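You operate a simulated robot arm through the tools that you are given. There is no shell and no other tool.

Carry out the task below with a simulated two-armed robot. There is one attempt and no reset: what you move stays moved.

TASK
Start the air conditioner: 20 C, the mode the room needs, vane high.

It is judged by the outcome, as a careful person would: the job done as asked, and still so three seconds after it is handed in. It fails if anything else is knocked over, pushed out of place, dropped, spilled or broken.

THE ROBOT
Two 7-joint arms with three-finger grippers on one trunk that stands fixed in place. Base frame: the origin is at the foot of the trunk, x ahead of it, y to its left, z up. Lengths are in m, angles in degrees, forces in N, time in s.
The left shoulder is at [0.07, 0.165, 1.238], the right one opposite. With the tool pointing down near the work surface each hand reaches from about 0.38 to 0.88 m from the base axis, measured 20 degrees to its own side. Payload 3.91 kg a hand.
The tool frame of a hand sits at the grasp point between the pads (the TCP): z along the fingers, y along the line on which they close. The tips reach 0.03 m beyond it. The gripper opens to 0.116 m. The gripper's body begins 0.073 m behind the TCP.
Orientation is that of the tool frame in the base frame, as [roll, pitch, yaw] about the fixed x, y, z axes, in that order (R = Rz(yaw) Ry(pitch) Rx(roll)). With the fingers straight down and closing along the base's y, the tool's x points along the base's -x, its y along +y and its z along -z.

THE INTERFACE
- The arms move only by the tool play_rows. It takes "left_targets", "right_targets" or both (then of equal length, played together; a hand with none holds still); each is a list of rows, each a list of 7 numbers: the turn, a rotation vector about the base's x, y, z in degrees, then the shift along the base's x, y, z in m, then the finger opening in m, from 0 to 0.116. In form: [[rx, ry, rz, x, y, z, grip], ...]. A call has 1 to 20 rows; each row shifts and turns the commanded pose from where the row before left it. A row lasts 0.2 s, in which the tool goes at most 0.05 m and 8.6 degrees; a call with a longer step from one row to the next is refused whole, and so is a gripper value outside its range. A pose out of reach is approached as far as the arm can. The call stops where the force on the tool passes 40 N (or 10 N more than at its start, if that is more) or the arm is blocked; 0.2 s more then pass. Each finger travels about 0.153 m/s and halts on what it meets, pressing with about 32 N; the grip force reading is that of the motor and also rises with nothing between the fingers. The clock runs only during rows and for 0.2 s after the last one: add rows that do not move to give the fingers time. The reply holds the time, the measured pose of the TCP, the force on the tool along the base axes, the opening and the grip force, in the units named above and with some noise, with the torque about the TCP (base axes, N m) and any sound that the robot's microphone picked up, and new pictures: "show" is both (left out), scene, wrist or none (wrist: the cameras of the hands that moved).
- Cameras (640 x 400 px; columns grow to the right, rows downward): "scene" is now at [0.1409, 0.0117, 1.5676]; the picture's right is [0.13, -0.99, 0.00], its down [-0.45, -0.06, -0.89] and it looks along [0.88, 0.12, -0.45] (base axes); focal length 324 px, centre (320, 200). "left" rides on the left gripper at [0.075, 0.017, -0.088] in its tool frame; the picture's right is [-0.22, 0.97, 0.00], its down [-0.70, -0.16, -0.70] and it looks along [-0.68, -0.16, 0.71] (tool axes); focal length 247 px, centre (320, 200). "right" rides on the right gripper at [0.052, 0.056, -0.088] in its tool frame; the picture's right is [-0.73, 0.68, 0.00], its down [-0.49, -0.52, -0.70] and it looks along [-0.48, -0.51, 0.71] (tool axes); focal length 247 px, centre (320, 200). There is no depth. A picture from a camera that has moved, and an enlarged one, comes with that camera's place and axes in the base frame and with its lens.
- slide_trunk(by): slides the trunk up (or, below 0, down) by that many m; the arms and the scene camera ride with it, the base frame stays. It gives what a move gives, with no picture.
- aim_head(pan, tilt): turns the head with the scene camera to pan (to the left, within 86 degrees either way) and tilt (down, from -29 to 69), counted from straight ahead of the robot. It gives what a move gives, and a new picture of the scene camera.
- close_up(camera, box): a new picture of the part [left, top, right, bottom] of that camera's present view, enlarged. No time passes.
- hand_in(): hands the job in; it is judged then, once.

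Places have to be worked out from the pictures, the camera data and where the tool is seen. Open the grippers and draw the arms clear of the work before you hand the job in, unless the task says otherwise.

The tools are called after "Emit:" as name(argument=value, ...) on one line, values as JSON. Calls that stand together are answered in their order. play_rows: Moves the arms, as the interface text tells. Its arguments: {"type":"object","properties":{"left_targets":{"type":"array"},"right_targets":{"type":"array"},"show":{"type":"string","enum":["both","scene","wrist","none"]}},"required":[]} The other tools are called the same way: slide_trunk (by) slides the trunk up or down; aim_head (pan, tilt) turns the head that bears the scene camera; close_up (camera, box) takes an enlarged picture of a part of a camera's view; hand_in () hands the job in.

At the start:

```text
t: 0.0
left_position: [0.5428, 0.3579, 1.3639]
left_ee_rot: [-179.9, 0.0, 179.9]
left_wrist_force: [-0.2, -0.4, 0.0]
left_torque: [0.04, 0.01, -0.02]
left_opening: 0.1163
left_gripper_force: 0.2
right_position: [0.414, -0.1316, 1.2837]
right_ee_rot: [-180.0, 0.0, 179.9]
right_wrist_force: [-0.5, 0.1, -0.2]
right_torque: [0.02, -0.01, 0.0]
right_opening: 0.1162
right_gripper_force: 0.1
trunk travel left (down, up): [-0.775, 0.065]
head pan, tilt: [7.5, 27.0]
```

scene: 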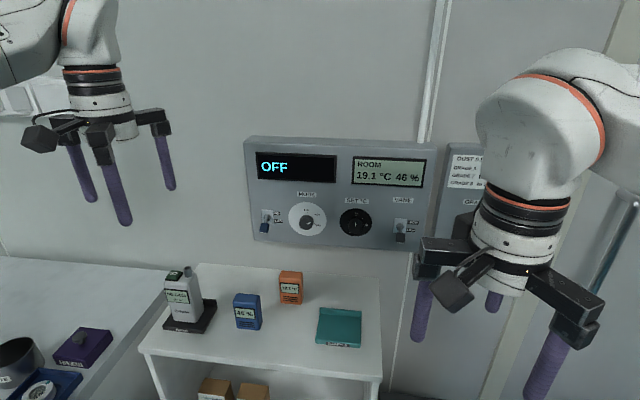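
right: 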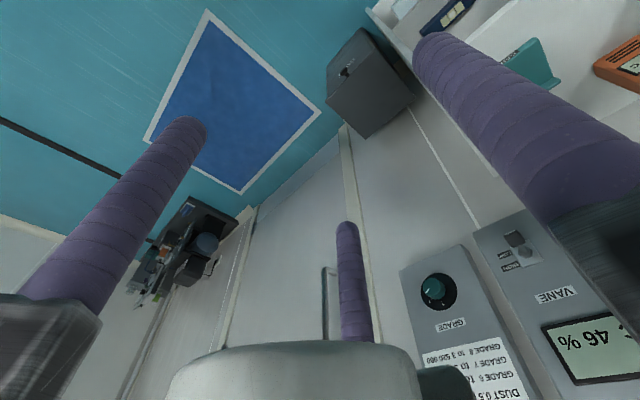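
left: 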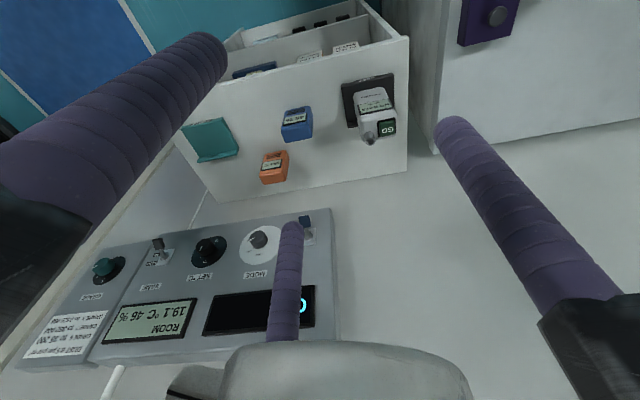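

The panel on the wall holds a power toggle, a mode knob, a set °C knob and a vane toggle. I'll enlarge it and the things around it to read the labels.

Emit:
close_up(camera="scene", box=[240, 130, 440, 255])

Emit:
close_up(camera="scene", box=[150, 255, 390, 355])

Emit:
close_up(camera="scene", box=[240, 180, 340, 243])

Emit:
close_up(camera="scene", box=[330, 185, 430, 248])

Emit:
close_up(camera="left", box=[0, 190, 360, 400])

Emit:
close_up(camera="right", box=[380, 190, 640, 400])

```text
3.20 times, centred on (340, 192) of scene
camera zoom: at [0.1409, 0.0117, 1.5676], right [0.13, -0.99, 0.0], down [-0.45, -0.06, -0.89], along [0.88, 0.12, -0.45], focal length 1035 px, centre (256, 224)
```

zoom: 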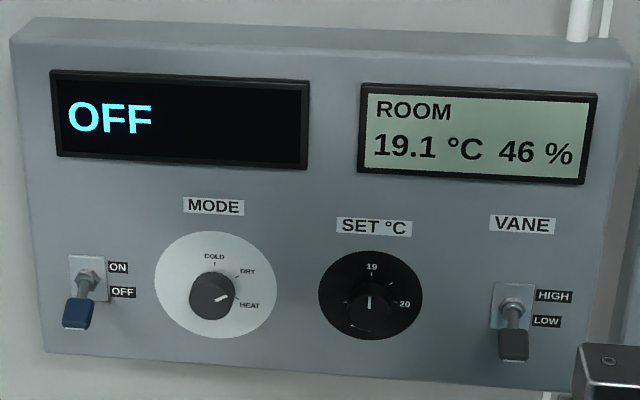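

```text
2.67 times, centred on (270, 305) of scene
camera zoom: at [0.1409, 0.0117, 1.5676], right [0.13, -0.99, 0.0], down [-0.45, -0.06, -0.89], along [0.88, 0.12, -0.45], focal length 863 px, centre (453, -80)
```

zoom: 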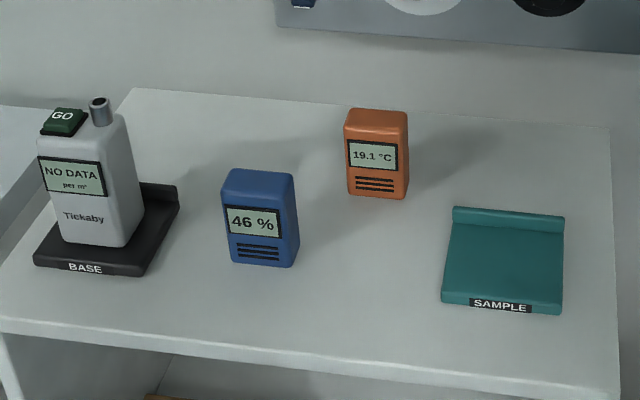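

```text
6.35 times, centred on (290, 212) of scene
camera zoom: at [0.1409, 0.0117, 1.5676], right [0.13, -0.99, 0.0], down [-0.45, -0.06, -0.89], along [0.88, 0.12, -0.45], focal length 2054 px, centre (510, 127)
```

zoom: 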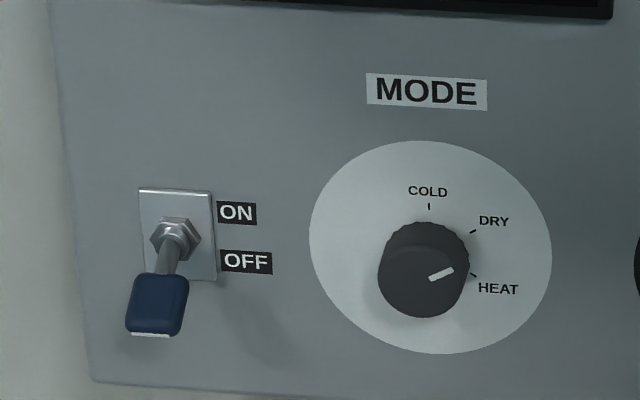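

```text
6.35 times, centred on (380, 216) of scene
camera zoom: at [0.1409, 0.0117, 1.5676], right [0.13, -0.99, 0.0], down [-0.45, -0.06, -0.89], along [0.88, 0.12, -0.45], focal length 2054 px, centre (-61, 95)
```

zoom: 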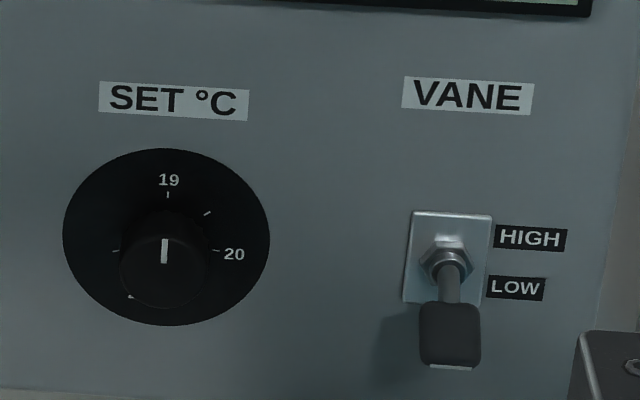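

```text
1.78 times, centred on (180, 295) of left
camera zoom: at [0.4672, 0.3756, 1.4531], right [0.22, 0.97, 0.0], down [0.7, -0.16, 0.7], along [0.68, -0.16, -0.71], focal length 439 px, centre (569, 31)
```

zoom: 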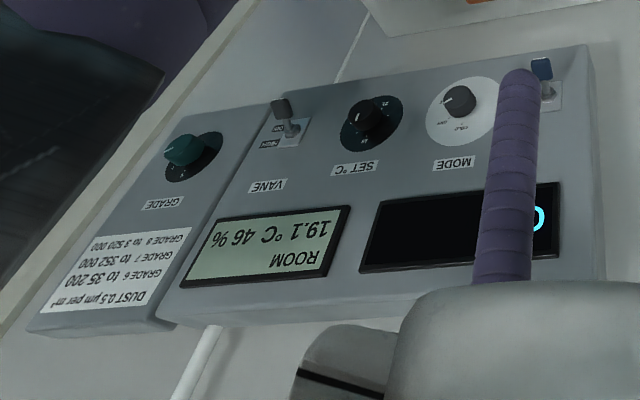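

```text
1.90 times, centred on (510, 295) of right
camera zoom: at [0.3621, -0.0752, 1.3722], right [0.73, 0.68, 0.0], down [0.49, -0.52, 0.7], along [0.48, -0.51, -0.71], focal length 470 px, centre (-42, 19)
```

zoom: 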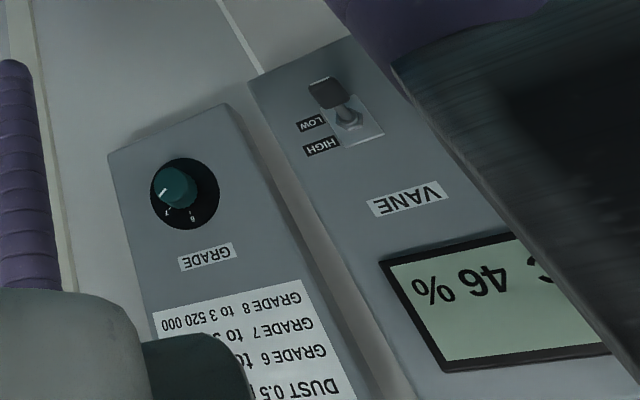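

The room reads 19.1 °C and 46 %, and 20 °C is above that, so HEAT looks right. MODE now appears to point at DRY. SET is at 19, VANE is LOW and the power is OFF. Before acting I'll look around for any note that changes this.

Emit:
aim_head(pan=50, tilt=30)

Emit:
aim_head(pan=-45, tilt=25)

Emit:
aim_head(pan=5, tilt=33)

```text
t: 1.1
left_position: [0.5433, 0.358, 1.364]
left_ee_rot: [180.0, 0.0, 180.0]
left_wrist_force: [-0.3, 0.4, -1.3]
left_torque: [-0.01, 0.02, 0.01]
left_opening: 0.1161
left_gripper_force: 0.0
right_position: [0.4142, -0.1311, 1.2827]
right_ee_rot: [180.0, 0.1, 180.0]
right_wrist_force: [0.1, 0.2, 1.2]
right_torque: [0.0, 0.01, -0.01]
right_opening: 0.116
right_gripper_force: 0.0
trunk travel left (down, up): [-0.775, 0.065]
head pan, tilt: [50.0, 30.0]
camera scene: at [0.1084, 0.0689, 1.5628], right [0.77, -0.64, 0.0], down [-0.32, -0.38, -0.87], along [0.56, 0.66, -0.5], focal length 324 px, centre (320, 200)
```

scene: 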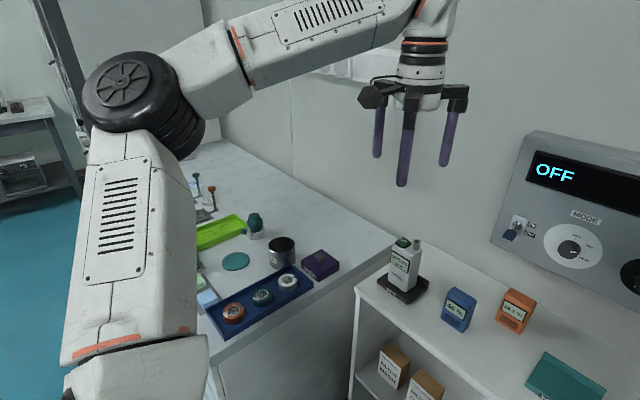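

```text
t: 2.8
left_position: [0.542, 0.3595, 1.364]
left_ee_rot: [-179.9, 0.0, -180.0]
left_wrist_force: [0.0, 0.6, -0.1]
left_torque: [0.01, 0.01, -0.01]
left_opening: 0.1158
left_gripper_force: 0.1
right_position: [0.414, -0.1325, 1.2829]
right_ee_rot: [180.0, 0.0, 179.9]
right_wrist_force: [-0.3, -0.7, 0.3]
right_torque: [0.04, 0.0, -0.02]
right_opening: 0.1158
right_gripper_force: 0.1
trunk travel left (down, up): [-0.775, 0.065]
head pan, tilt: [-45.0, 25.0]
camera scene: at [0.1153, -0.0654, 1.5708], right [-0.71, -0.71, 0.0], down [-0.3, 0.3, -0.91], along [0.64, -0.64, -0.42], focal length 324 px, centre (320, 200)
```

scene: 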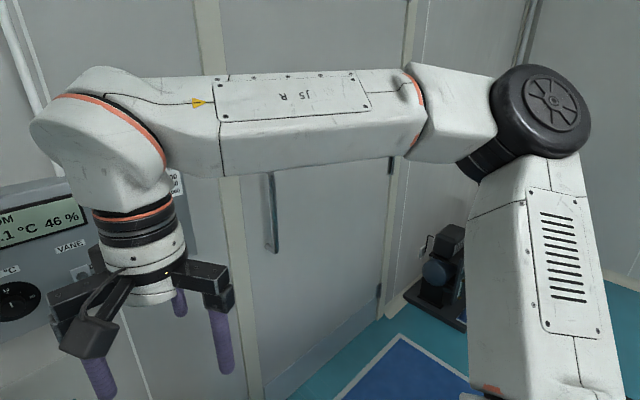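

```text
t: 4.0
left_position: [0.543, 0.36, 1.3641]
left_ee_rot: [179.9, 0.0, -180.0]
left_wrist_force: [0.1, -0.4, -0.6]
left_torque: [0.0, -0.01, -0.01]
left_opening: 0.1159
left_gripper_force: 0.0
right_position: [0.4139, -0.1311, 1.2823]
right_ee_rot: [180.0, 0.0, 179.9]
right_wrist_force: [-0.3, 0.1, 0.0]
right_torque: [0.03, -0.02, 0.0]
right_opening: 0.116
right_gripper_force: 0.0
trunk travel left (down, up): [-0.775, 0.065]
head pan, tilt: [5.0, 33.0]
camera scene: at [0.1389, 0.0074, 1.5581], right [0.09, -1.0, 0.0], down [-0.54, -0.05, -0.84], along [0.84, 0.07, -0.54], focal length 324 px, centre (320, 200)
```

scene: 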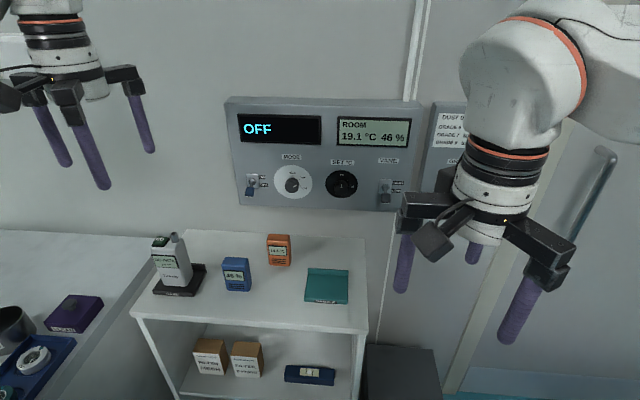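

No note found anywhere says otherwise, so the mode will be HEAT. Triangulating the panel gives a face at x≈0.88, with the controls at z≈1.127: power y≈0.254, MODE y≈0.143, SET y≈0.014 and VANE y≈-0.10. I'll raise the left hand to point forward, well away from the wall.

Emit:
play_rows(left_targets=[[0, -7.5, 0, 0.008, 0, 0, 0.116], [0, -7.5, 0, 0.008, 0, 0, 0.116], [0, -7.5, 0, 0.008, 0, 0, 0.116], [0, -7.5, 0, 0.008, 0, 0, 0.116], [0, -7.5, 0, 0.008, 0, 0, 0.116], [0, -7.5, 0, 0.008, 0, 0, 0.116], [0, -7.5, 0, 0.008, 0, 0, 0.1], [0, -7.5, 0, 0.008, 0, 0, 0.09], [0, -7.5, 0, 0.008, 0, 0, 0.08], [0, -7.5, 0, 0.008, 0, 0, 0.08], [0, -7.5, 0, 0.008, 0, 0, 0.08], [0, -7.5, 0, 0.008, 0, 0, 0.08]])

```text
t: 6.6
left_position: [0.7514, 0.4164, 1.6157]
left_ee_rot: [133.8, 87.7, 132.8]
left_wrist_force: [0.5, 0.0, -0.1]
left_torque: [0.0, 0.0, -0.01]
left_opening: 0.08
left_gripper_force: 0.1
left hand out of reach, approached as far as the arm can: row 7, 8, 9, 10, 11, 12
right_position: [0.4147, -0.1305, 1.2829]
right_ee_rot: [-179.9, -0.2, 179.9]
right_wrist_force: [1.1, 0.0, 0.8]
right_torque: [-0.01, 0.03, 0.0]
right_opening: 0.1162
right_gripper_force: 0.0
trunk travel left (down, up): [-0.775, 0.065]
head pan, tilt: [5.0, 33.0]
camera scene: at [0.1402, 0.0079, 1.5579], right [0.09, -1.0, 0.0], down [-0.54, -0.05, -0.84], along [0.83, 0.07, -0.55], focal length 324 px, centre (320, 200)
camera left: at [0.6607, 0.4373, 1.5442], right [0.02, 0.97, 0.25], down [-0.68, -0.17, 0.71], along [0.73, -0.19, 0.66], focal length 247 px, centre (320, 200)
```

scene: 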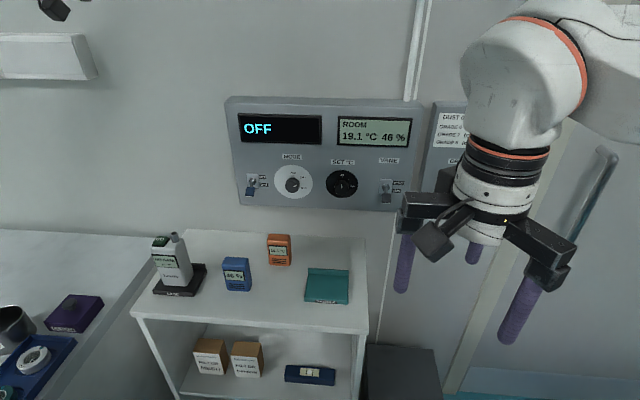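
left: 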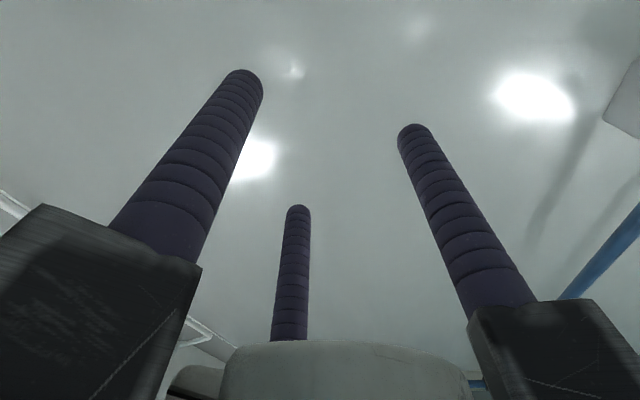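

The forward pose was out of reach that close in, so the arm settled at [0.75, 0.42, 1.62]. I'll shift a little to see which commanded pose it counts from.

Emit:
play_rows(left_targets=[[0, 0, 0, 0.0, 0, -0.03, 0.08], [0, 0, 0, 0.0, 0, -0.03, 0.08]], show="none")

```text
t: 7.2
left_position: [0.7741, 0.4507, 1.5974]
left_ee_rot: [138.4, 89.1, 137.8]
left_wrist_force: [0.4, -0.3, -0.6]
left_torque: [0.01, -0.01, 0.03]
left_opening: 0.0799
left_gripper_force: 0.1
left hand out of reach, approached as far as the arm can: row 1, 2
right_position: [0.416, -0.1306, 1.2827]
right_ee_rot: [180.0, 0.0, 179.8]
right_wrist_force: [0.6, -0.1, -1.2]
right_torque: [-0.02, 0.01, -0.01]
right_opening: 0.116
right_gripper_force: 0.1
trunk travel left (down, up): [-0.775, 0.065]
head pan, tilt: [5.0, 33.0]
```

The command seems to count from [0.64, 0.36, 1.30], which is still infeasible. I'll push the commanded point forward, where the arm is less folded; that still stays short of the panel.

Emit:
play_rows(left_targets=[[0, 0, 0, 0.03, 0, 0, 0.08], [0, 0, 0, 0.03, 0, 0, 0.08], [0, 0, 0, 0.03, 0, 0, 0.08], [0, 0, 0, 0.03, 0, 0, 0.08], [0, 0, 0, 0.0, 0, 0, 0.08], [0, 0, 0, 0.0, 0, 0, 0.08]])

```text
t: 8.6
left_position: [0.892, 0.4468, 1.5992]
left_ee_rot: [36.7, 89.9, 36.7]
left_wrist_force: [0.1, -0.2, 0.1]
left_torque: [-0.01, 0.03, 0.0]
left_opening: 0.0802
left_gripper_force: 0.0
right_position: [0.4136, -0.1308, 1.2844]
right_ee_rot: [180.0, -0.1, 179.9]
right_wrist_force: [0.3, -0.6, -1.4]
right_torque: [0.0, -0.02, -0.01]
right_opening: 0.1159
right_gripper_force: 0.1
trunk travel left (down, up): [-0.775, 0.065]
head pan, tilt: [5.0, 33.0]
camera scene: at [0.1384, 0.0077, 1.5581], right [0.09, -1.0, 0.0], down [-0.54, -0.05, -0.84], along [0.84, 0.07, -0.54], focal length 324 px, centre (320, 200)
camera left: at [0.8042, 0.4637, 1.5256], right [0.0, 0.97, 0.22], down [-0.7, -0.16, 0.7], along [0.71, -0.16, 0.68], focal length 247 px, centre (320, 200)
```

scene: 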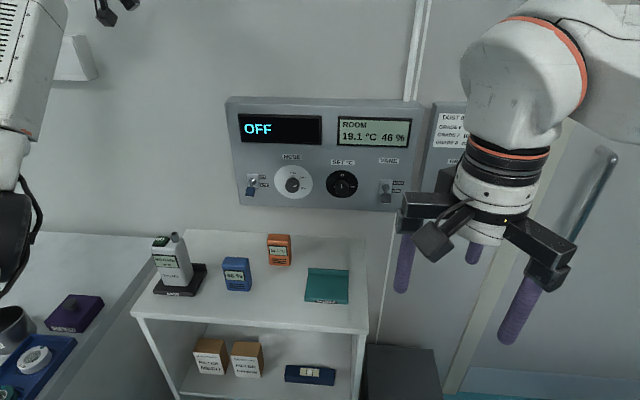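
left: 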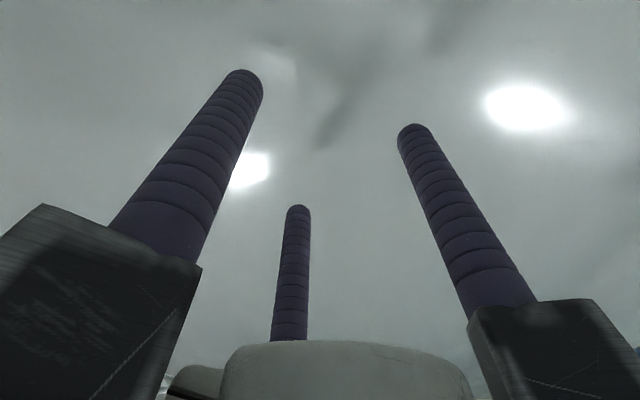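

The hand now points exactly forward, and commands count from the reached pose. I'll back off from the wall and step down to the panel's height to see whether the arm follows.

Emit:
play_rows(left_targets=[[0, 0, 0, -0.03, -0.02, -0.02, 0.08], [0, 0, 0, -0.03, -0.02, -0.03, 0.08], [0, 0, 0, -0.02, -0.02, -0.04, 0.08], [0, 0, 0, -0.01, -0.02, -0.04, 0.08], [0, 0, 0, -0.01, -0.02, -0.04, 0.08], [0, 0, 0, 0, 0, 0, 0.08]])

```text
t: 10.0
left_position: [0.8766, 0.4344, 1.5149]
left_ee_rot: [129.2, 88.9, 128.2]
left_wrist_force: [0.2, 0.7, -0.2]
left_torque: [-0.02, 0.01, 0.03]
left_opening: 0.08
left_gripper_force: 0.0
left hand out of reach, approached as far as the arm can: row 2, 3, 4, 5
right_position: [0.4119, -0.1311, 1.2843]
right_ee_rot: [179.9, 0.1, 179.9]
right_wrist_force: [-0.7, -0.1, 0.6]
right_torque: [-0.02, 0.0, 0.0]
right_opening: 0.116
right_gripper_force: 0.0
trunk travel left (down, up): [-0.775, 0.065]
head pan, tilt: [5.0, 33.0]
camera scene: at [0.1382, 0.0074, 1.5582], right [0.09, -1.0, 0.0], down [-0.54, -0.05, -0.84], along [0.84, 0.07, -0.54], focal length 324 px, centre (320, 200)
camera left: at [0.7888, 0.4553, 1.4423], right [0.02, 0.97, 0.24], down [-0.69, -0.16, 0.7], along [0.72, -0.18, 0.67], focal length 247 px, centre (320, 200)
```

scene: 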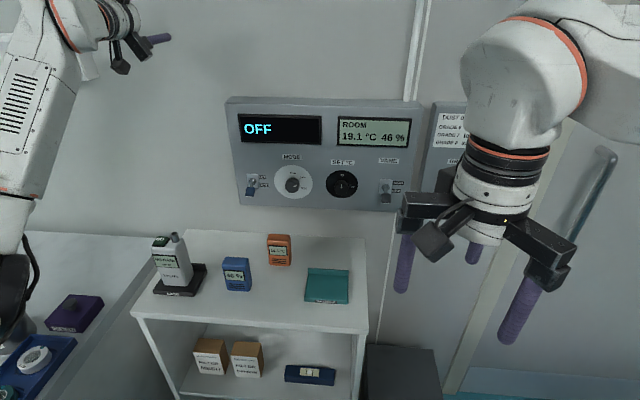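
left: 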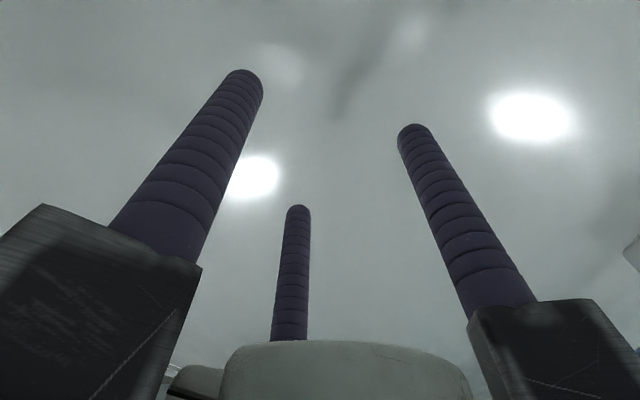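

In this arm posture the wrist seems limited when the forearm climbs steeply. I'll look at how the left arm is folded before choosing between sliding the trunk and another elbow posture.

Emit:
aim_head(pan=50, tilt=25)

```text
t: 11.1
left_position: [0.8787, 0.4358, 1.5143]
left_ee_rot: [131.0, 88.9, 129.7]
left_wrist_force: [0.3, -0.5, 0.7]
left_torque: [0.01, 0.0, 0.03]
left_opening: 0.08
left_gripper_force: 0.1
right_position: [0.4139, -0.1315, 1.283]
right_ee_rot: [180.0, 0.0, 179.8]
right_wrist_force: [0.2, 0.4, 0.0]
right_torque: [0.01, -0.01, 0.0]
right_opening: 0.1159
right_gripper_force: 0.0
trunk travel left (down, up): [-0.775, 0.065]
head pan, tilt: [50.0, 25.0]
camera scene: at [0.1094, 0.0702, 1.5708], right [0.77, -0.64, 0.0], down [-0.27, -0.32, -0.91], along [0.58, 0.69, -0.42], focal length 324 px, centre (320, 200)
```

scene: 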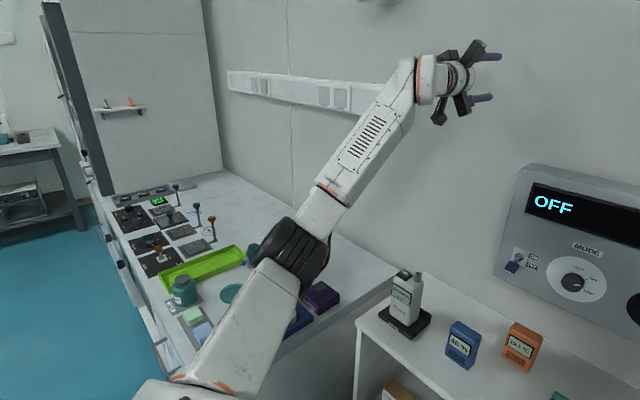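

The elbow hangs low at about z 1.27, y 0.43, and the wrist only points forward when the hand is well above the shoulder. Sliding the trunk down gives that relation at panel height. The bench edge is at y≈0.64, so I'll go in stages.

Emit:
slide_trunk(by=-0.2)

Emit:
aim_head(pan=35, tilt=25)

```text
t: 13.3
left_position: [0.8783, 0.4346, 1.3141]
left_ee_rot: [130.6, 88.9, 129.4]
left_wrist_force: [0.6, 0.5, -0.7]
left_torque: [-0.02, 0.01, -0.02]
left_opening: 0.0798
left_gripper_force: 0.0
right_position: [0.413, -0.1311, 1.0821]
right_ee_rot: [-180.0, 0.0, 179.9]
right_wrist_force: [-0.3, 0.0, 0.0]
right_torque: [-0.04, 0.04, 0.0]
right_opening: 0.1161
right_gripper_force: 0.0
trunk travel left (down, up): [-0.575, 0.265]
head pan, tilt: [50.0, 25.0]
```

```text
t: 14.0
left_position: [0.878, 0.4352, 1.3131]
left_ee_rot: [131.3, 88.9, 130.1]
left_wrist_force: [-0.2, -0.1, 0.0]
left_torque: [0.0, -0.02, 0.0]
left_opening: 0.0799
left_gripper_force: 0.0
right_position: [0.4133, -0.1314, 1.0843]
right_ee_rot: [-179.9, 0.0, 179.9]
right_wrist_force: [0.0, -0.7, 0.3]
right_torque: [0.03, -0.01, -0.02]
right_opening: 0.1159
right_gripper_force: 0.0
trunk travel left (down, up): [-0.575, 0.265]
head pan, tilt: [35.0, 25.0]
camera scene: at [0.1256, 0.0526, 1.3708], right [0.57, -0.82, 0.0], down [-0.35, -0.24, -0.91], along [0.74, 0.52, -0.42], focal length 324 px, centre (320, 200)
```

scene: 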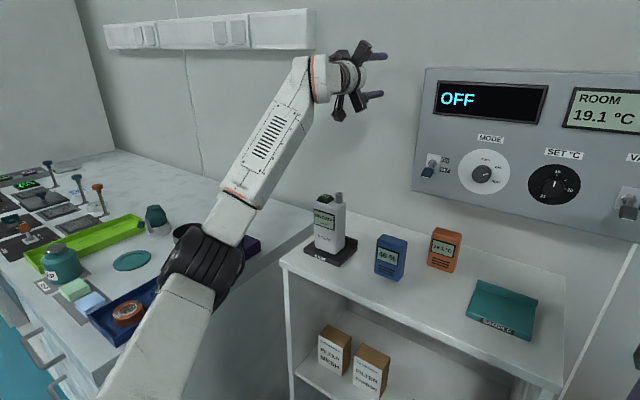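

The panel now shows more head-on and the elbow is clear of the bench. I'll raise the hand and bring it inward and back from the wall, keeping it above the shoulder.

Emit:
play_rows(left_targets=[[0, 0, 0, 0, 0, 0.045, 0.08], [0, 0, 0, -0.015, 0, 0.045, 0.08], [0, 0, 0, -0.02, -0.03, 0.03, 0.08], [0, 0, 0, -0.02, -0.04, 0.02, 0.08], [0, 0, 0, -0.02, -0.04, 0.015, 0.08], [0, 0, 0, -0.02, -0.04, 0.005, 0.08], [0, 0, 0, -0.015, -0.035, 0, 0.08]], show="scene")

```text
t: 15.6
left_position: [0.7717, 0.2588, 1.4933]
left_ee_rot: [129.7, 87.6, 128.2]
left_wrist_force: [0.4, -0.3, 0.3]
left_torque: [-0.05, 0.0, 0.05]
left_opening: 0.0802
left_gripper_force: 0.1
left hand out of reach, approached as far as the arm can: row 6, 7
right_position: [0.4125, -0.1321, 1.0829]
right_ee_rot: [179.9, 0.1, 179.9]
right_wrist_force: [0.5, -0.6, 0.5]
right_torque: [0.02, -0.02, -0.02]
right_opening: 0.116
right_gripper_force: 0.2
trunk travel left (down, up): [-0.575, 0.265]
head pan, tilt: [35.0, 25.0]
camera scene: at [0.1252, 0.051, 1.3708], right [0.57, -0.82, 0.0], down [-0.35, -0.24, -0.91], along [0.74, 0.52, -0.42], focal length 324 px, centre (320, 200)
```

scene: 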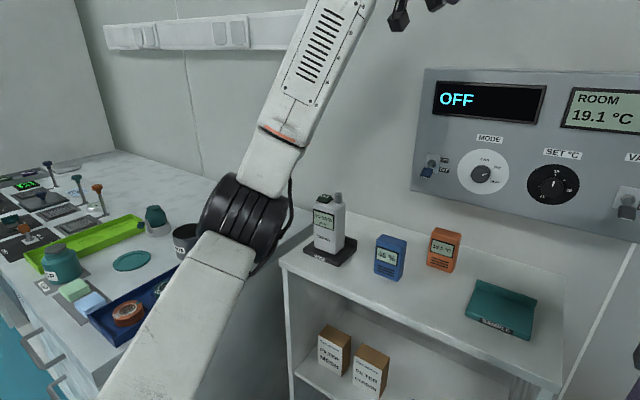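

The left hand now sits at [0.772, 0.259, 1.493], about 0.455 above the shoulder, which is the usable relation. Next I'll park the right hand further out and up so it stays clear as the trunk goes down.

Emit:
play_rows(right_targets=[[0, 0, 0, 0, -0.035, 0.03, 0.116], [0, 0, 0, 0, -0.035, 0.03, 0.116], [0, 0, 0, 0, -0.035, 0.03, 0.116], [0, 0, 0, 0, -0.035, 0.03, 0.116], [0, 0, 0, 0, -0.035, 0.03, 0.116]], show="wrist")

Emit:
slide_trunk(by=-0.25)

Emit:
aim_head(pan=20, tilt=15)

```text
t: 16.8
left_position: [0.7713, 0.2605, 1.4925]
left_ee_rot: [130.4, 87.6, 129.0]
left_wrist_force: [-0.5, -0.7, -0.5]
left_torque: [0.02, 0.0, -0.01]
left_opening: 0.0799
left_gripper_force: 0.2
right_position: [0.4083, -0.221, 1.1588]
right_ee_rot: [179.8, 0.0, 179.8]
right_wrist_force: [-0.7, 0.1, 1.2]
right_torque: [0.01, 0.02, 0.0]
right_opening: 0.1158
right_gripper_force: 0.1
right hand out of reach, approached as far as the arm can: row 3, 4, 5
trunk travel left (down, up): [-0.575, 0.265]
head pan, tilt: [35.0, 25.0]
camera right: at [0.3566, -0.1654, 1.2482], right [0.73, 0.68, 0.0], down [0.48, -0.53, 0.7], along [0.48, -0.51, -0.71], focal length 247 px, centre (320, 200)
```

right: 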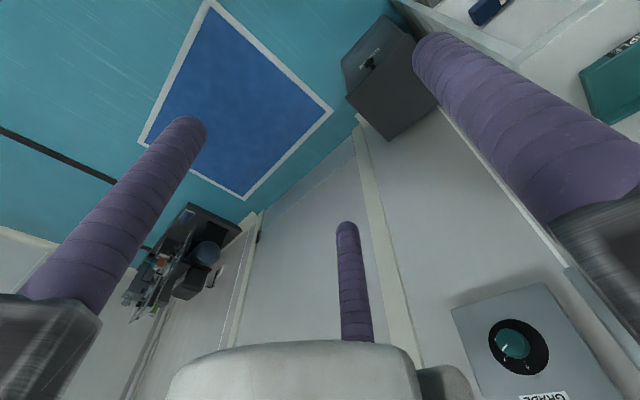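

```text
t: 19.4
left_position: [0.7719, 0.2595, 1.2436]
left_ee_rot: [130.6, 87.7, 129.1]
left_wrist_force: [-0.7, -0.2, -0.6]
left_torque: [0.03, 0.02, -0.03]
left_opening: 0.0802
left_gripper_force: 0.0
right_position: [0.4087, -0.2207, 0.9086]
right_ee_rot: [179.9, 0.0, 179.8]
right_wrist_force: [-1.3, 0.4, 0.3]
right_torque: [-0.02, -0.03, -0.03]
right_opening: 0.1162
right_gripper_force: 0.2
trunk travel left (down, up): [-0.325, 0.515]
head pan, tilt: [35.0, 25.0]
```

```text
t: 20.2
left_position: [0.7719, 0.2615, 1.2409]
left_ee_rot: [130.7, 87.6, 129.3]
left_wrist_force: [-0.9, 0.3, 0.3]
left_torque: [0.02, 0.01, -0.03]
left_opening: 0.0796
left_gripper_force: 0.0
right_position: [0.408, -0.221, 0.9092]
right_ee_rot: [179.9, 0.1, 179.8]
right_wrist_force: [0.0, 0.8, 0.3]
right_torque: [-0.01, 0.01, 0.01]
right_opening: 0.1159
right_gripper_force: 0.1
trunk travel left (down, up): [-0.325, 0.515]
head pan, tilt: [20.0, 15.0]
camera scene: at [0.1378, 0.0316, 1.137], right [0.34, -0.94, 0.0], down [-0.24, -0.09, -0.97], along [0.91, 0.33, -0.26], focal length 324 px, centre (320, 200)
```

scene: 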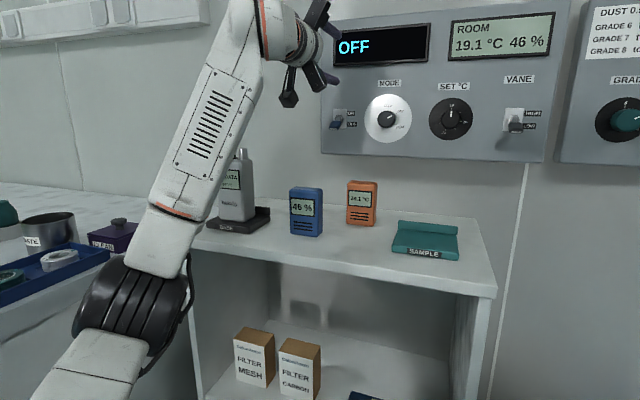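

The trunk is 0.45 m down and everything is still clear. I'll enlarge the panel from this better angle to refine the positions of the controls.

Emit:
close_up(camera="scene", box=[315, 65, 475, 165])

Emit:
close_up(camera="scene", box=[420, 65, 580, 165])

```text
4.00 times, centred on (395, 115) of scene
camera zoom: at [0.1378, 0.0316, 1.137], right [0.34, -0.94, 0.0], down [-0.24, -0.09, -0.97], along [0.91, 0.33, -0.26], focal length 1294 px, centre (20, 540)
```

zoom: 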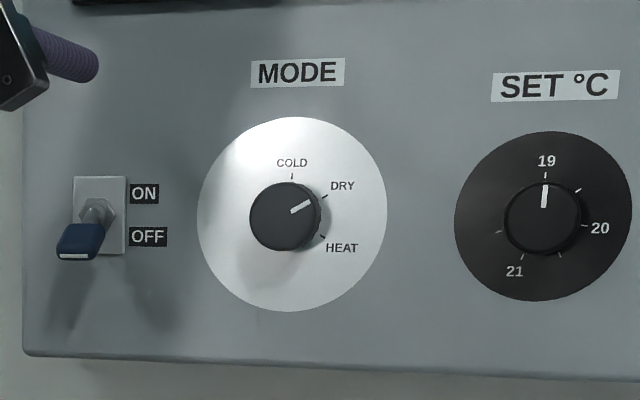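

```text
4.00 times, centred on (500, 115) of scene
camera zoom: at [0.1378, 0.0316, 1.137], right [0.34, -0.94, 0.0], down [-0.24, -0.09, -0.97], along [0.91, 0.33, -0.26], focal length 1294 px, centre (-400, 540)
```

zoom: 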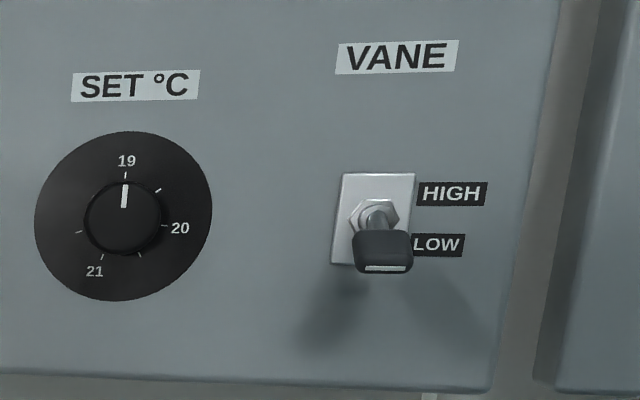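

From the two views, MODE is at [0.883, 0.143, 1.126] with its knob front at x≈0.853. SET is at y≈0.013 and VANE at y≈-0.102 with its cap end near [0.84, z 1.103]. The scales run 60° per mode step and about 50° per 0.5 °C, so I need +60° for HEAT and +100° for 20. I'll lower the trunk the rest of the way.

Emit:
slide_trunk(by=-0.14)

Emit:
play_rows(left_targets=[[0, 0, 0, 0.01, -0.02, 0.005, 0.08], [0, -0.5, 0.5, 0.01, -0.025, 0.005, 0.08], [0, -0.5, 0.5, 0.01, -0.025, 0.005, 0.08], [0, -0.5, 0.4, 0.005, -0.025, 0.005, 0.08], [0, 0, 0, 0.0, -0.02, 0.003, 0.08], [0, 0, 0, 0.0, 0, 0, 0.08]])

```text
t: 21.9
left_position: [0.7725, 0.2613, 1.103]
left_ee_rot: [130.6, 87.7, 128.9]
left_wrist_force: [-0.2, 0.2, -0.2]
left_torque: [0.02, -0.02, 0.02]
left_opening: 0.0799
left_gripper_force: 0.0
right_position: [0.4086, -0.2206, 0.7707]
right_ee_rot: [179.9, 0.0, 179.7]
right_wrist_force: [0.2, -0.9, -0.1]
right_torque: [-0.01, 0.0, 0.01]
right_opening: 0.1161
right_gripper_force: 0.1
trunk travel left (down, up): [-0.185, 0.655]
head pan, tilt: [20.0, 15.0]
```

```text
t: 23.3
left_position: [0.7985, 0.1831, 1.1596]
left_ee_rot: [108.2, 86.8, 107.6]
left_wrist_force: [-0.2, -0.4, 0.2]
left_torque: [0.03, -0.02, 0.04]
left_opening: 0.08
left_gripper_force: 0.2
left hand out of reach, approached as far as the arm can: row 2, 3, 4, 5
right_position: [0.4091, -0.2196, 0.7688]
right_ee_rot: [179.9, 0.0, 179.7]
right_wrist_force: [-0.3, -0.5, 0.3]
right_torque: [-0.05, 0.02, -0.01]
right_opening: 0.1158
right_gripper_force: 0.0
trunk travel left (down, up): [-0.185, 0.655]
head pan, tilt: [20.0, 15.0]
camera scene: at [0.1381, 0.0318, 0.9969], right [0.34, -0.94, 0.0], down [-0.24, -0.09, -0.97], along [0.91, 0.33, -0.26], focal length 324 px, centre (320, 200)
camera left: at [0.709, 0.2042, 1.088], right [0.01, 0.96, 0.27], down [-0.69, -0.19, 0.7], along [0.72, -0.2, 0.66], focal length 247 px, centre (320, 200)
```

scene: 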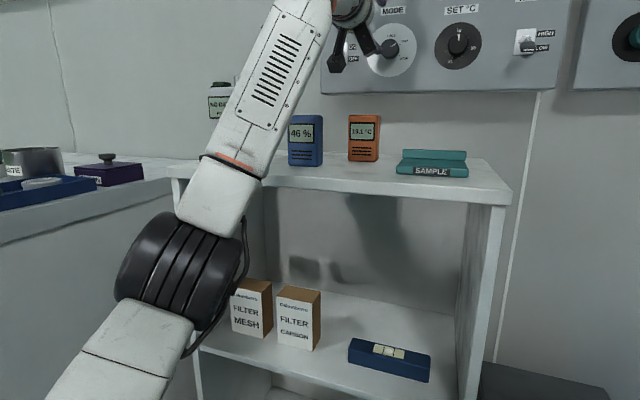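
left: 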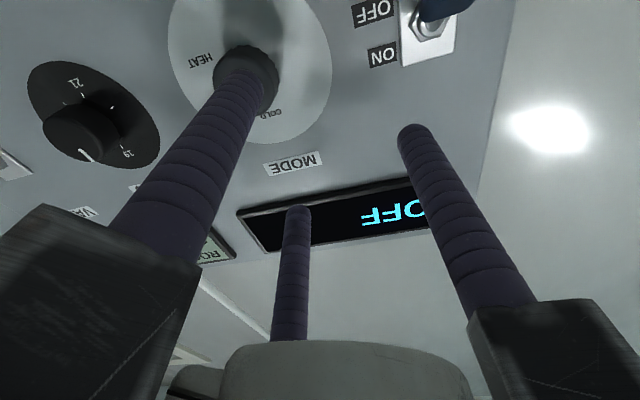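

The inward pose needs the hand still higher above the shoulder, and the shelf front at x≈0.65, z≈0.87 leaves the forearm room. I'll back the fingers off the panel, then lower the trunk another 0.1.

Emit:
play_rows(left_targets=[[0, 0, 0, -0.015, 0.0, 0.03, 0.08], [0, 0, 0, -0.015, 0.0, 0.03, 0.08]], show="none")

Emit:
slide_trunk(by=-0.1)

Emit:
play_rows(left_targets=[[0, 0, 0, 0.0, -0.02, 0.0, 0.08], [0, 0, 0, 0.01, -0.02, 0, 0.08], [0, 0, 0, 0.0, 0, 0, 0.08]])

```text
t: 23.9
left_position: [0.7663, 0.1812, 1.2225]
left_ee_rot: [87.7, 88.1, 87.5]
left_wrist_force: [0.1, -0.7, 0.0]
left_torque: [-0.02, 0.04, 0.01]
left_opening: 0.08
left_gripper_force: 0.1
right_position: [0.4086, -0.221, 0.7699]
right_ee_rot: [-180.0, 0.0, 179.8]
right_wrist_force: [-1.0, -0.1, -0.3]
right_torque: [0.04, -0.02, -0.02]
right_opening: 0.1164
right_gripper_force: 0.0
trunk travel left (down, up): [-0.185, 0.655]
head pan, tilt: [20.0, 15.0]
```

```text
t: 25.2
left_position: [0.7683, 0.1819, 1.1203]
left_ee_rot: [90.6, 88.1, 90.6]
left_wrist_force: [-0.6, 0.6, -0.3]
left_torque: [0.0, 0.02, -0.02]
left_opening: 0.08
left_gripper_force: 0.1
right_position: [0.408, -0.2206, 0.6699]
right_ee_rot: [179.9, -0.1, 179.8]
right_wrist_force: [0.0, 0.5, -0.1]
right_torque: [-0.03, 0.0, 0.0]
right_opening: 0.116
right_gripper_force: 0.0
trunk travel left (down, up): [-0.085, 0.755]
head pan, tilt: [20.0, 15.0]
```

```text
t: 26.0
left_position: [0.7747, 0.1457, 1.1167]
left_ee_rot: [100.2, 87.4, 99.6]
left_wrist_force: [-0.2, -0.6, -0.5]
left_torque: [-0.01, 0.02, -0.01]
left_opening: 0.0797
left_gripper_force: 0.1
left hand out of reach, approached as far as the arm can: row 2
right_position: [0.4082, -0.2215, 0.6696]
right_ee_rot: [179.8, -0.1, 179.9]
right_wrist_force: [0.0, -0.3, -1.2]
right_torque: [-0.01, 0.04, 0.03]
right_opening: 0.116
right_gripper_force: 0.0
trunk travel left (down, up): [-0.085, 0.755]
head pan, tilt: [20.0, 15.0]
camera scene: at [0.1378, 0.0315, 0.897], right [0.34, -0.94, 0.0], down [-0.24, -0.09, -0.97], along [0.91, 0.33, -0.26], focal length 324 px, centre (320, 200)
camera left: at [0.6846, 0.1675, 1.0447], right [0.01, 0.96, 0.27], down [-0.7, -0.18, 0.69], along [0.72, -0.19, 0.67], focal length 247 px, centre (320, 200)
```

scene: 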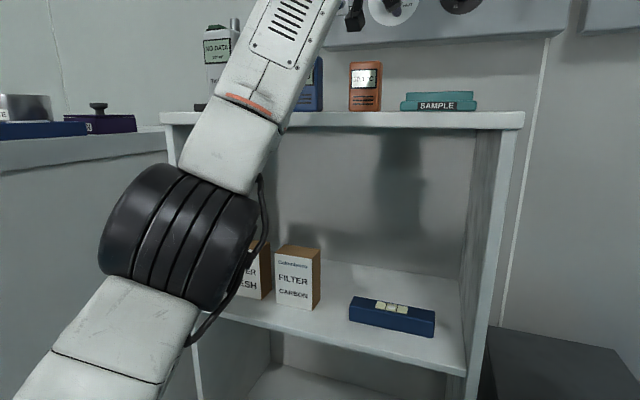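
left: 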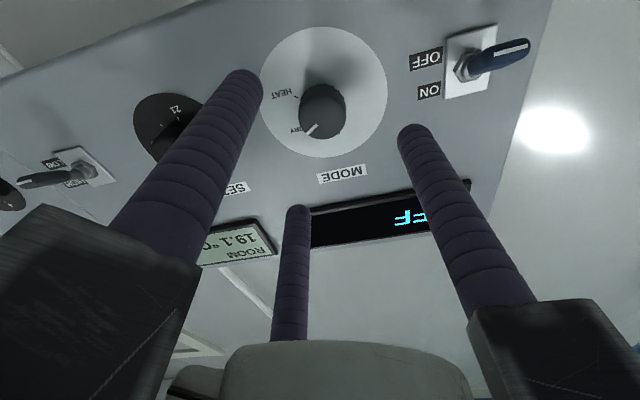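

The hand is now aligned with the MODE knob (tool axis within 1° of the panel normal) and the knob sits between the three fingers. I'll tilt the head to see the panel, then advance around the knob.

Emit:
aim_head(pan=0, tilt=-16)

Emit:
play_rows(left_targets=[[0, 0, 0, 0.016, -0.001, 0.003, 0.08], [0, 0, 0, 0.016, -0.001, 0.003, 0.08], [0, 0, 0, 0.014, -0.001, 0.003, 0.08], [0, 0, 0, 0, 0, 0, 0.08]])

```text
t: 26.9
left_position: [0.7728, 0.1466, 1.1172]
left_ee_rot: [100.4, 87.4, 99.8]
left_wrist_force: [0.9, 1.6, 0.3]
left_torque: [-0.02, 0.0, 0.02]
left_opening: 0.0801
left_gripper_force: 0.1
right_position: [0.4086, -0.221, 0.6695]
right_ee_rot: [179.9, -0.1, 179.8]
right_wrist_force: [0.1, -0.6, -0.6]
right_torque: [0.03, 0.01, 0.01]
right_opening: 0.1163
right_gripper_force: 0.1
trunk travel left (down, up): [-0.085, 0.755]
head pan, tilt: [0.0, -16.0]
camera scene: at [0.1297, -0.0004, 0.9449], right [0.0, -1.0, 0.0], down [0.27, 0.0, -0.96], along [0.96, 0.0, 0.27], focal length 324 px, centre (320, 200)
```

scene: 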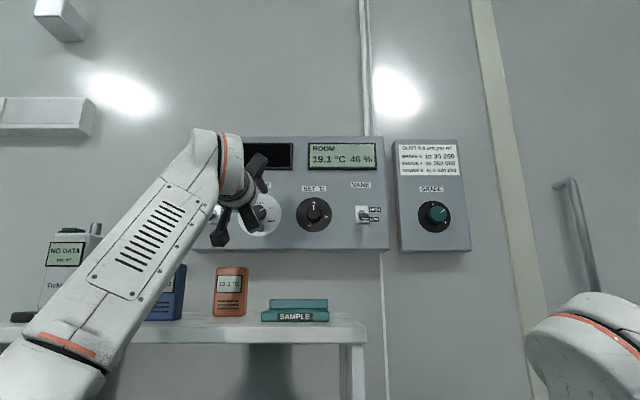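

```text
t: 27.9
left_position: [0.7896, 0.1476, 1.12]
left_ee_rot: [90.5, 88.2, 90.4]
left_wrist_force: [0.3, 0.1, 1.4]
left_torque: [-0.01, 0.02, 0.02]
left_opening: 0.08
left_gripper_force: 0.2
left hand out of reach, approached as far as the arm can: row 1, 2, 3
right_position: [0.4084, -0.2211, 0.6691]
right_ee_rot: [179.9, 0.0, 179.8]
right_wrist_force: [-0.2, -0.2, -0.5]
right_torque: [0.02, 0.01, -0.01]
right_opening: 0.1161
right_gripper_force: 0.0
trunk travel left (down, up): [-0.085, 0.755]
head pan, tilt: [0.0, -16.0]
camera scene: at [0.1294, -0.0005, 0.945], right [0.0, -1.0, 0.0], down [0.28, 0.0, -0.96], along [0.96, 0.0, 0.28], focal length 324 px, centre (320, 200)
camera left: at [0.7012, 0.1682, 1.0466], right [0.0, 0.97, 0.25], down [-0.7, -0.18, 0.69], along [0.71, -0.18, 0.68], focal length 247 px, centre (320, 200)
```

scene: 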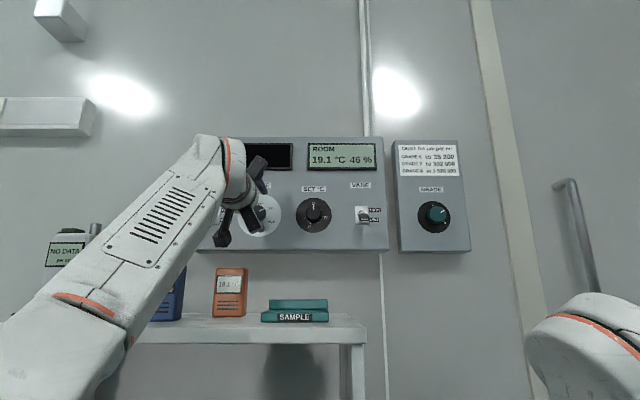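
left: 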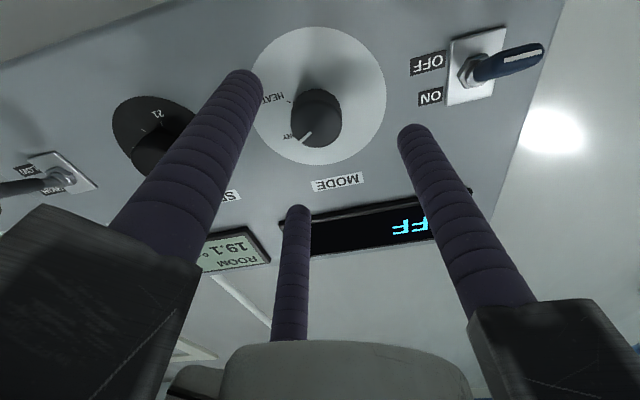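

It advanced only part of the way, to x≈0.79, because the IK is near a limit. I'll keep stepping forward in smaller increments.

Emit:
play_rows(left_targets=[[0, 0, 0, 0.008, -0.001, 0.002, 0.08], [0, 0, 0, 0.008, -0.001, 0.002, 0.08], [0, 0, 0, 0.008, -0.001, 0.002, 0.08], [0, 0, 0, 0.008, 0, 0, 0.08], [0, 0, 0, 0.0, 0, 0, 0.08]])

```text
t: 29.1
left_position: [0.8036, 0.1535, 1.1064]
left_ee_rot: [91.2, 88.2, 91.1]
left_wrist_force: [0.0, 0.4, -0.3]
left_torque: [0.0, 0.01, 0.0]
left_opening: 0.08
left_gripper_force: 0.1
left hand out of reach, approached as far as the arm can: row 1, 2, 3, 4
right_position: [0.4084, -0.221, 0.6697]
right_ee_rot: [179.9, -0.1, 179.7]
right_wrist_force: [0.6, 0.4, 0.8]
right_torque: [0.01, 0.01, -0.01]
right_opening: 0.1159
right_gripper_force: 0.1
trunk travel left (down, up): [-0.085, 0.755]
head pan, tilt: [0.0, -16.0]
camera scene: at [0.1297, -0.0004, 0.945], right [0.0, -1.0, 0.0], down [0.28, 0.0, -0.96], along [0.96, 0.0, 0.28], focal length 324 px, centre (320, 200)
camera left: at [0.7155, 0.174, 1.0344], right [0.0, 0.97, 0.25], down [-0.7, -0.18, 0.69], along [0.71, -0.18, 0.68], focal length 247 px, centre (320, 200)
```

scene: 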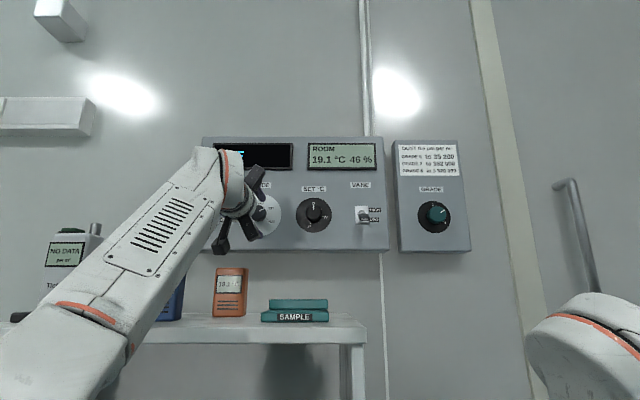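
left: 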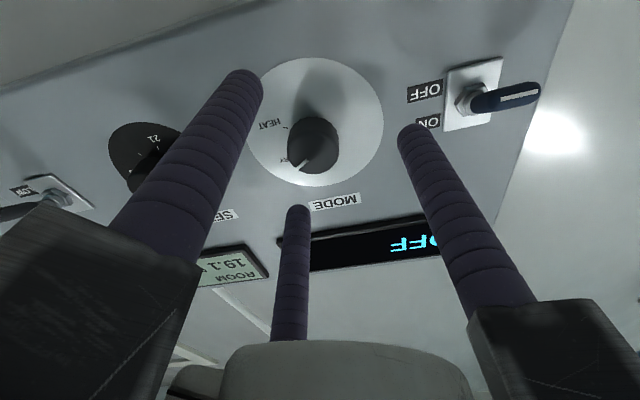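

The arm is now stretched, since the hand is slightly too high above the shoulder. A middle trunk height should suit both limits, so I'll raise the trunk by 0.065 and then step forward and down to the knob.

Emit:
slide_trunk(by=0.065)

Emit:
play_rows(left_targets=[[0, 0, 0, 0.0, -0.002, -0.01, 0.08], [0, 0, 0, 0.002, -0.004, -0.012, 0.08], [0, 0, 0, 0.003, -0.004, -0.012, 0.08], [0, 0, 0, 0.005, -0.002, -0.01, 0.08], [0, 0, 0, 0.0, 0, 0, 0.08]])

```text
t: 30.2
left_position: [0.8047, 0.1556, 1.1723]
left_ee_rot: [91.5, 88.3, 91.4]
left_wrist_force: [0.4, -0.3, -0.1]
left_torque: [0.01, -0.03, 0.0]
left_opening: 0.08
left_gripper_force: 0.1
right_position: [0.4085, -0.2214, 0.7343]
right_ee_rot: [179.9, -0.1, 179.8]
right_wrist_force: [0.1, -0.5, -0.7]
right_torque: [-0.04, 0.04, 0.02]
right_opening: 0.116
right_gripper_force: 0.1
trunk travel left (down, up): [-0.15, 0.69]
head pan, tilt: [0.0, -16.0]
```

```text
t: 31.4
left_position: [0.8149, 0.148, 1.1601]
left_ee_rot: [99.0, 87.7, 98.5]
left_wrist_force: [0.5, -0.5, 0.6]
left_torque: [-0.01, 0.01, 0.01]
left_opening: 0.0799
left_gripper_force: 0.1
left hand out of reach, approached as far as the arm can: row 1, 2, 3, 4
right_position: [0.4078, -0.2204, 0.7334]
right_ee_rot: [179.9, 0.0, 179.8]
right_wrist_force: [0.2, 0.3, 0.0]
right_torque: [0.01, 0.0, 0.0]
right_opening: 0.1161
right_gripper_force: 0.1
trunk travel left (down, up): [-0.15, 0.69]
head pan, tilt: [0.0, -16.0]
camera scene: at [0.1297, -0.0004, 1.01], right [0.0, -1.0, 0.0], down [0.28, 0.0, -0.96], along [0.96, 0.0, 0.28], focal length 324 px, centre (320, 200)
camera left: at [0.7256, 0.1684, 1.0876], right [0.01, 0.97, 0.26], down [-0.7, -0.18, 0.69], along [0.72, -0.19, 0.67], focal length 247 px, centre (320, 200)
```

scene: 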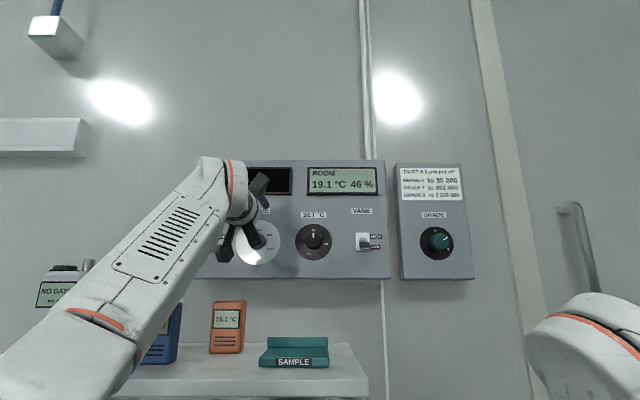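
left: 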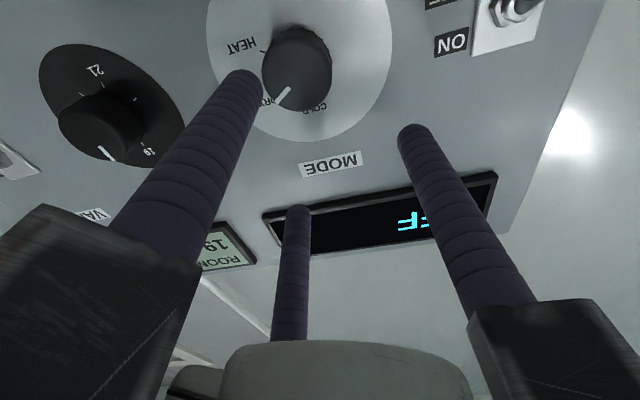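

The wrist needs about 40° of bend, so a hand pointing exactly forward leaves almost no room. Pitching the fingers about 10° downward should relieve that while still gripping the knob. I'll back off slightly, tilt, and drop to knob height.

Emit:
play_rows(left_targets=[[0, 5, 0, -0.007, 0, 0, 0.08], [0, 5, 0, -0.007, -0.001, -0.004, 0.08], [0, 0, 0, -0.002, -0.001, -0.008, 0.08], [0, 0, 0, 0.0, -0.001, -0.008, 0.08], [0, 0, 0, 0.0, -0.001, -0.008, 0.08], [0, 0, 0, 0.0, -0.001, -0.006, 0.08], [0, 0, 0, 0.0, 0, 0, 0.08]])

```text
t: 33.0
left_position: [0.8062, 0.134, 1.1247]
left_ee_rot: [169.9, 79.6, 169.7]
left_wrist_force: [0.2, 0.1, -0.4]
left_torque: [-0.01, 0.02, -0.02]
left_opening: 0.0801
left_gripper_force: 0.0
left hand out of reach, approached as far as the arm can: row 1, 2, 3, 4, 5, 6
right_position: [0.4081, -0.2207, 0.7342]
right_ee_rot: [179.8, 0.1, 179.9]
right_wrist_force: [0.6, -0.2, 0.7]
right_torque: [-0.02, 0.0, 0.01]
right_opening: 0.1158
right_gripper_force: 0.1
trunk travel left (down, up): [-0.15, 0.69]
head pan, tilt: [0.0, -16.0]
camera scene: at [0.1297, -0.0004, 1.01], right [0.0, -1.0, 0.0], down [0.28, 0.0, -0.96], along [0.96, 0.0, 0.28], focal length 324 px, centre (320, 200)
camera left: at [0.705, 0.1544, 1.068], right [0.05, 0.97, 0.25], down [-0.57, -0.18, 0.8], along [0.82, -0.18, 0.54], focal length 247 px, centre (320, 200)
```

scene: 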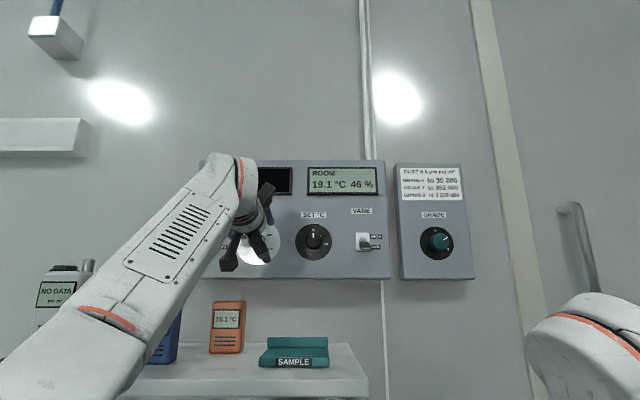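
left: 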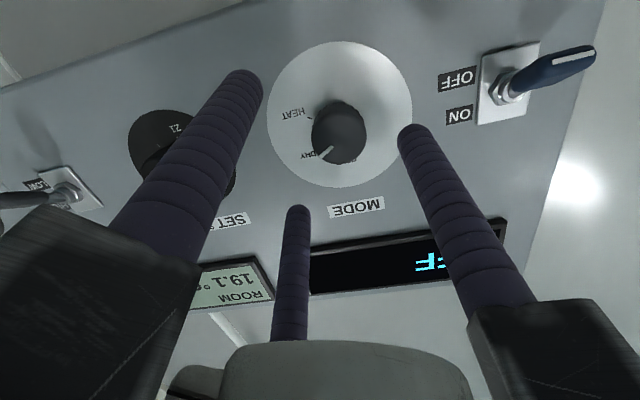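

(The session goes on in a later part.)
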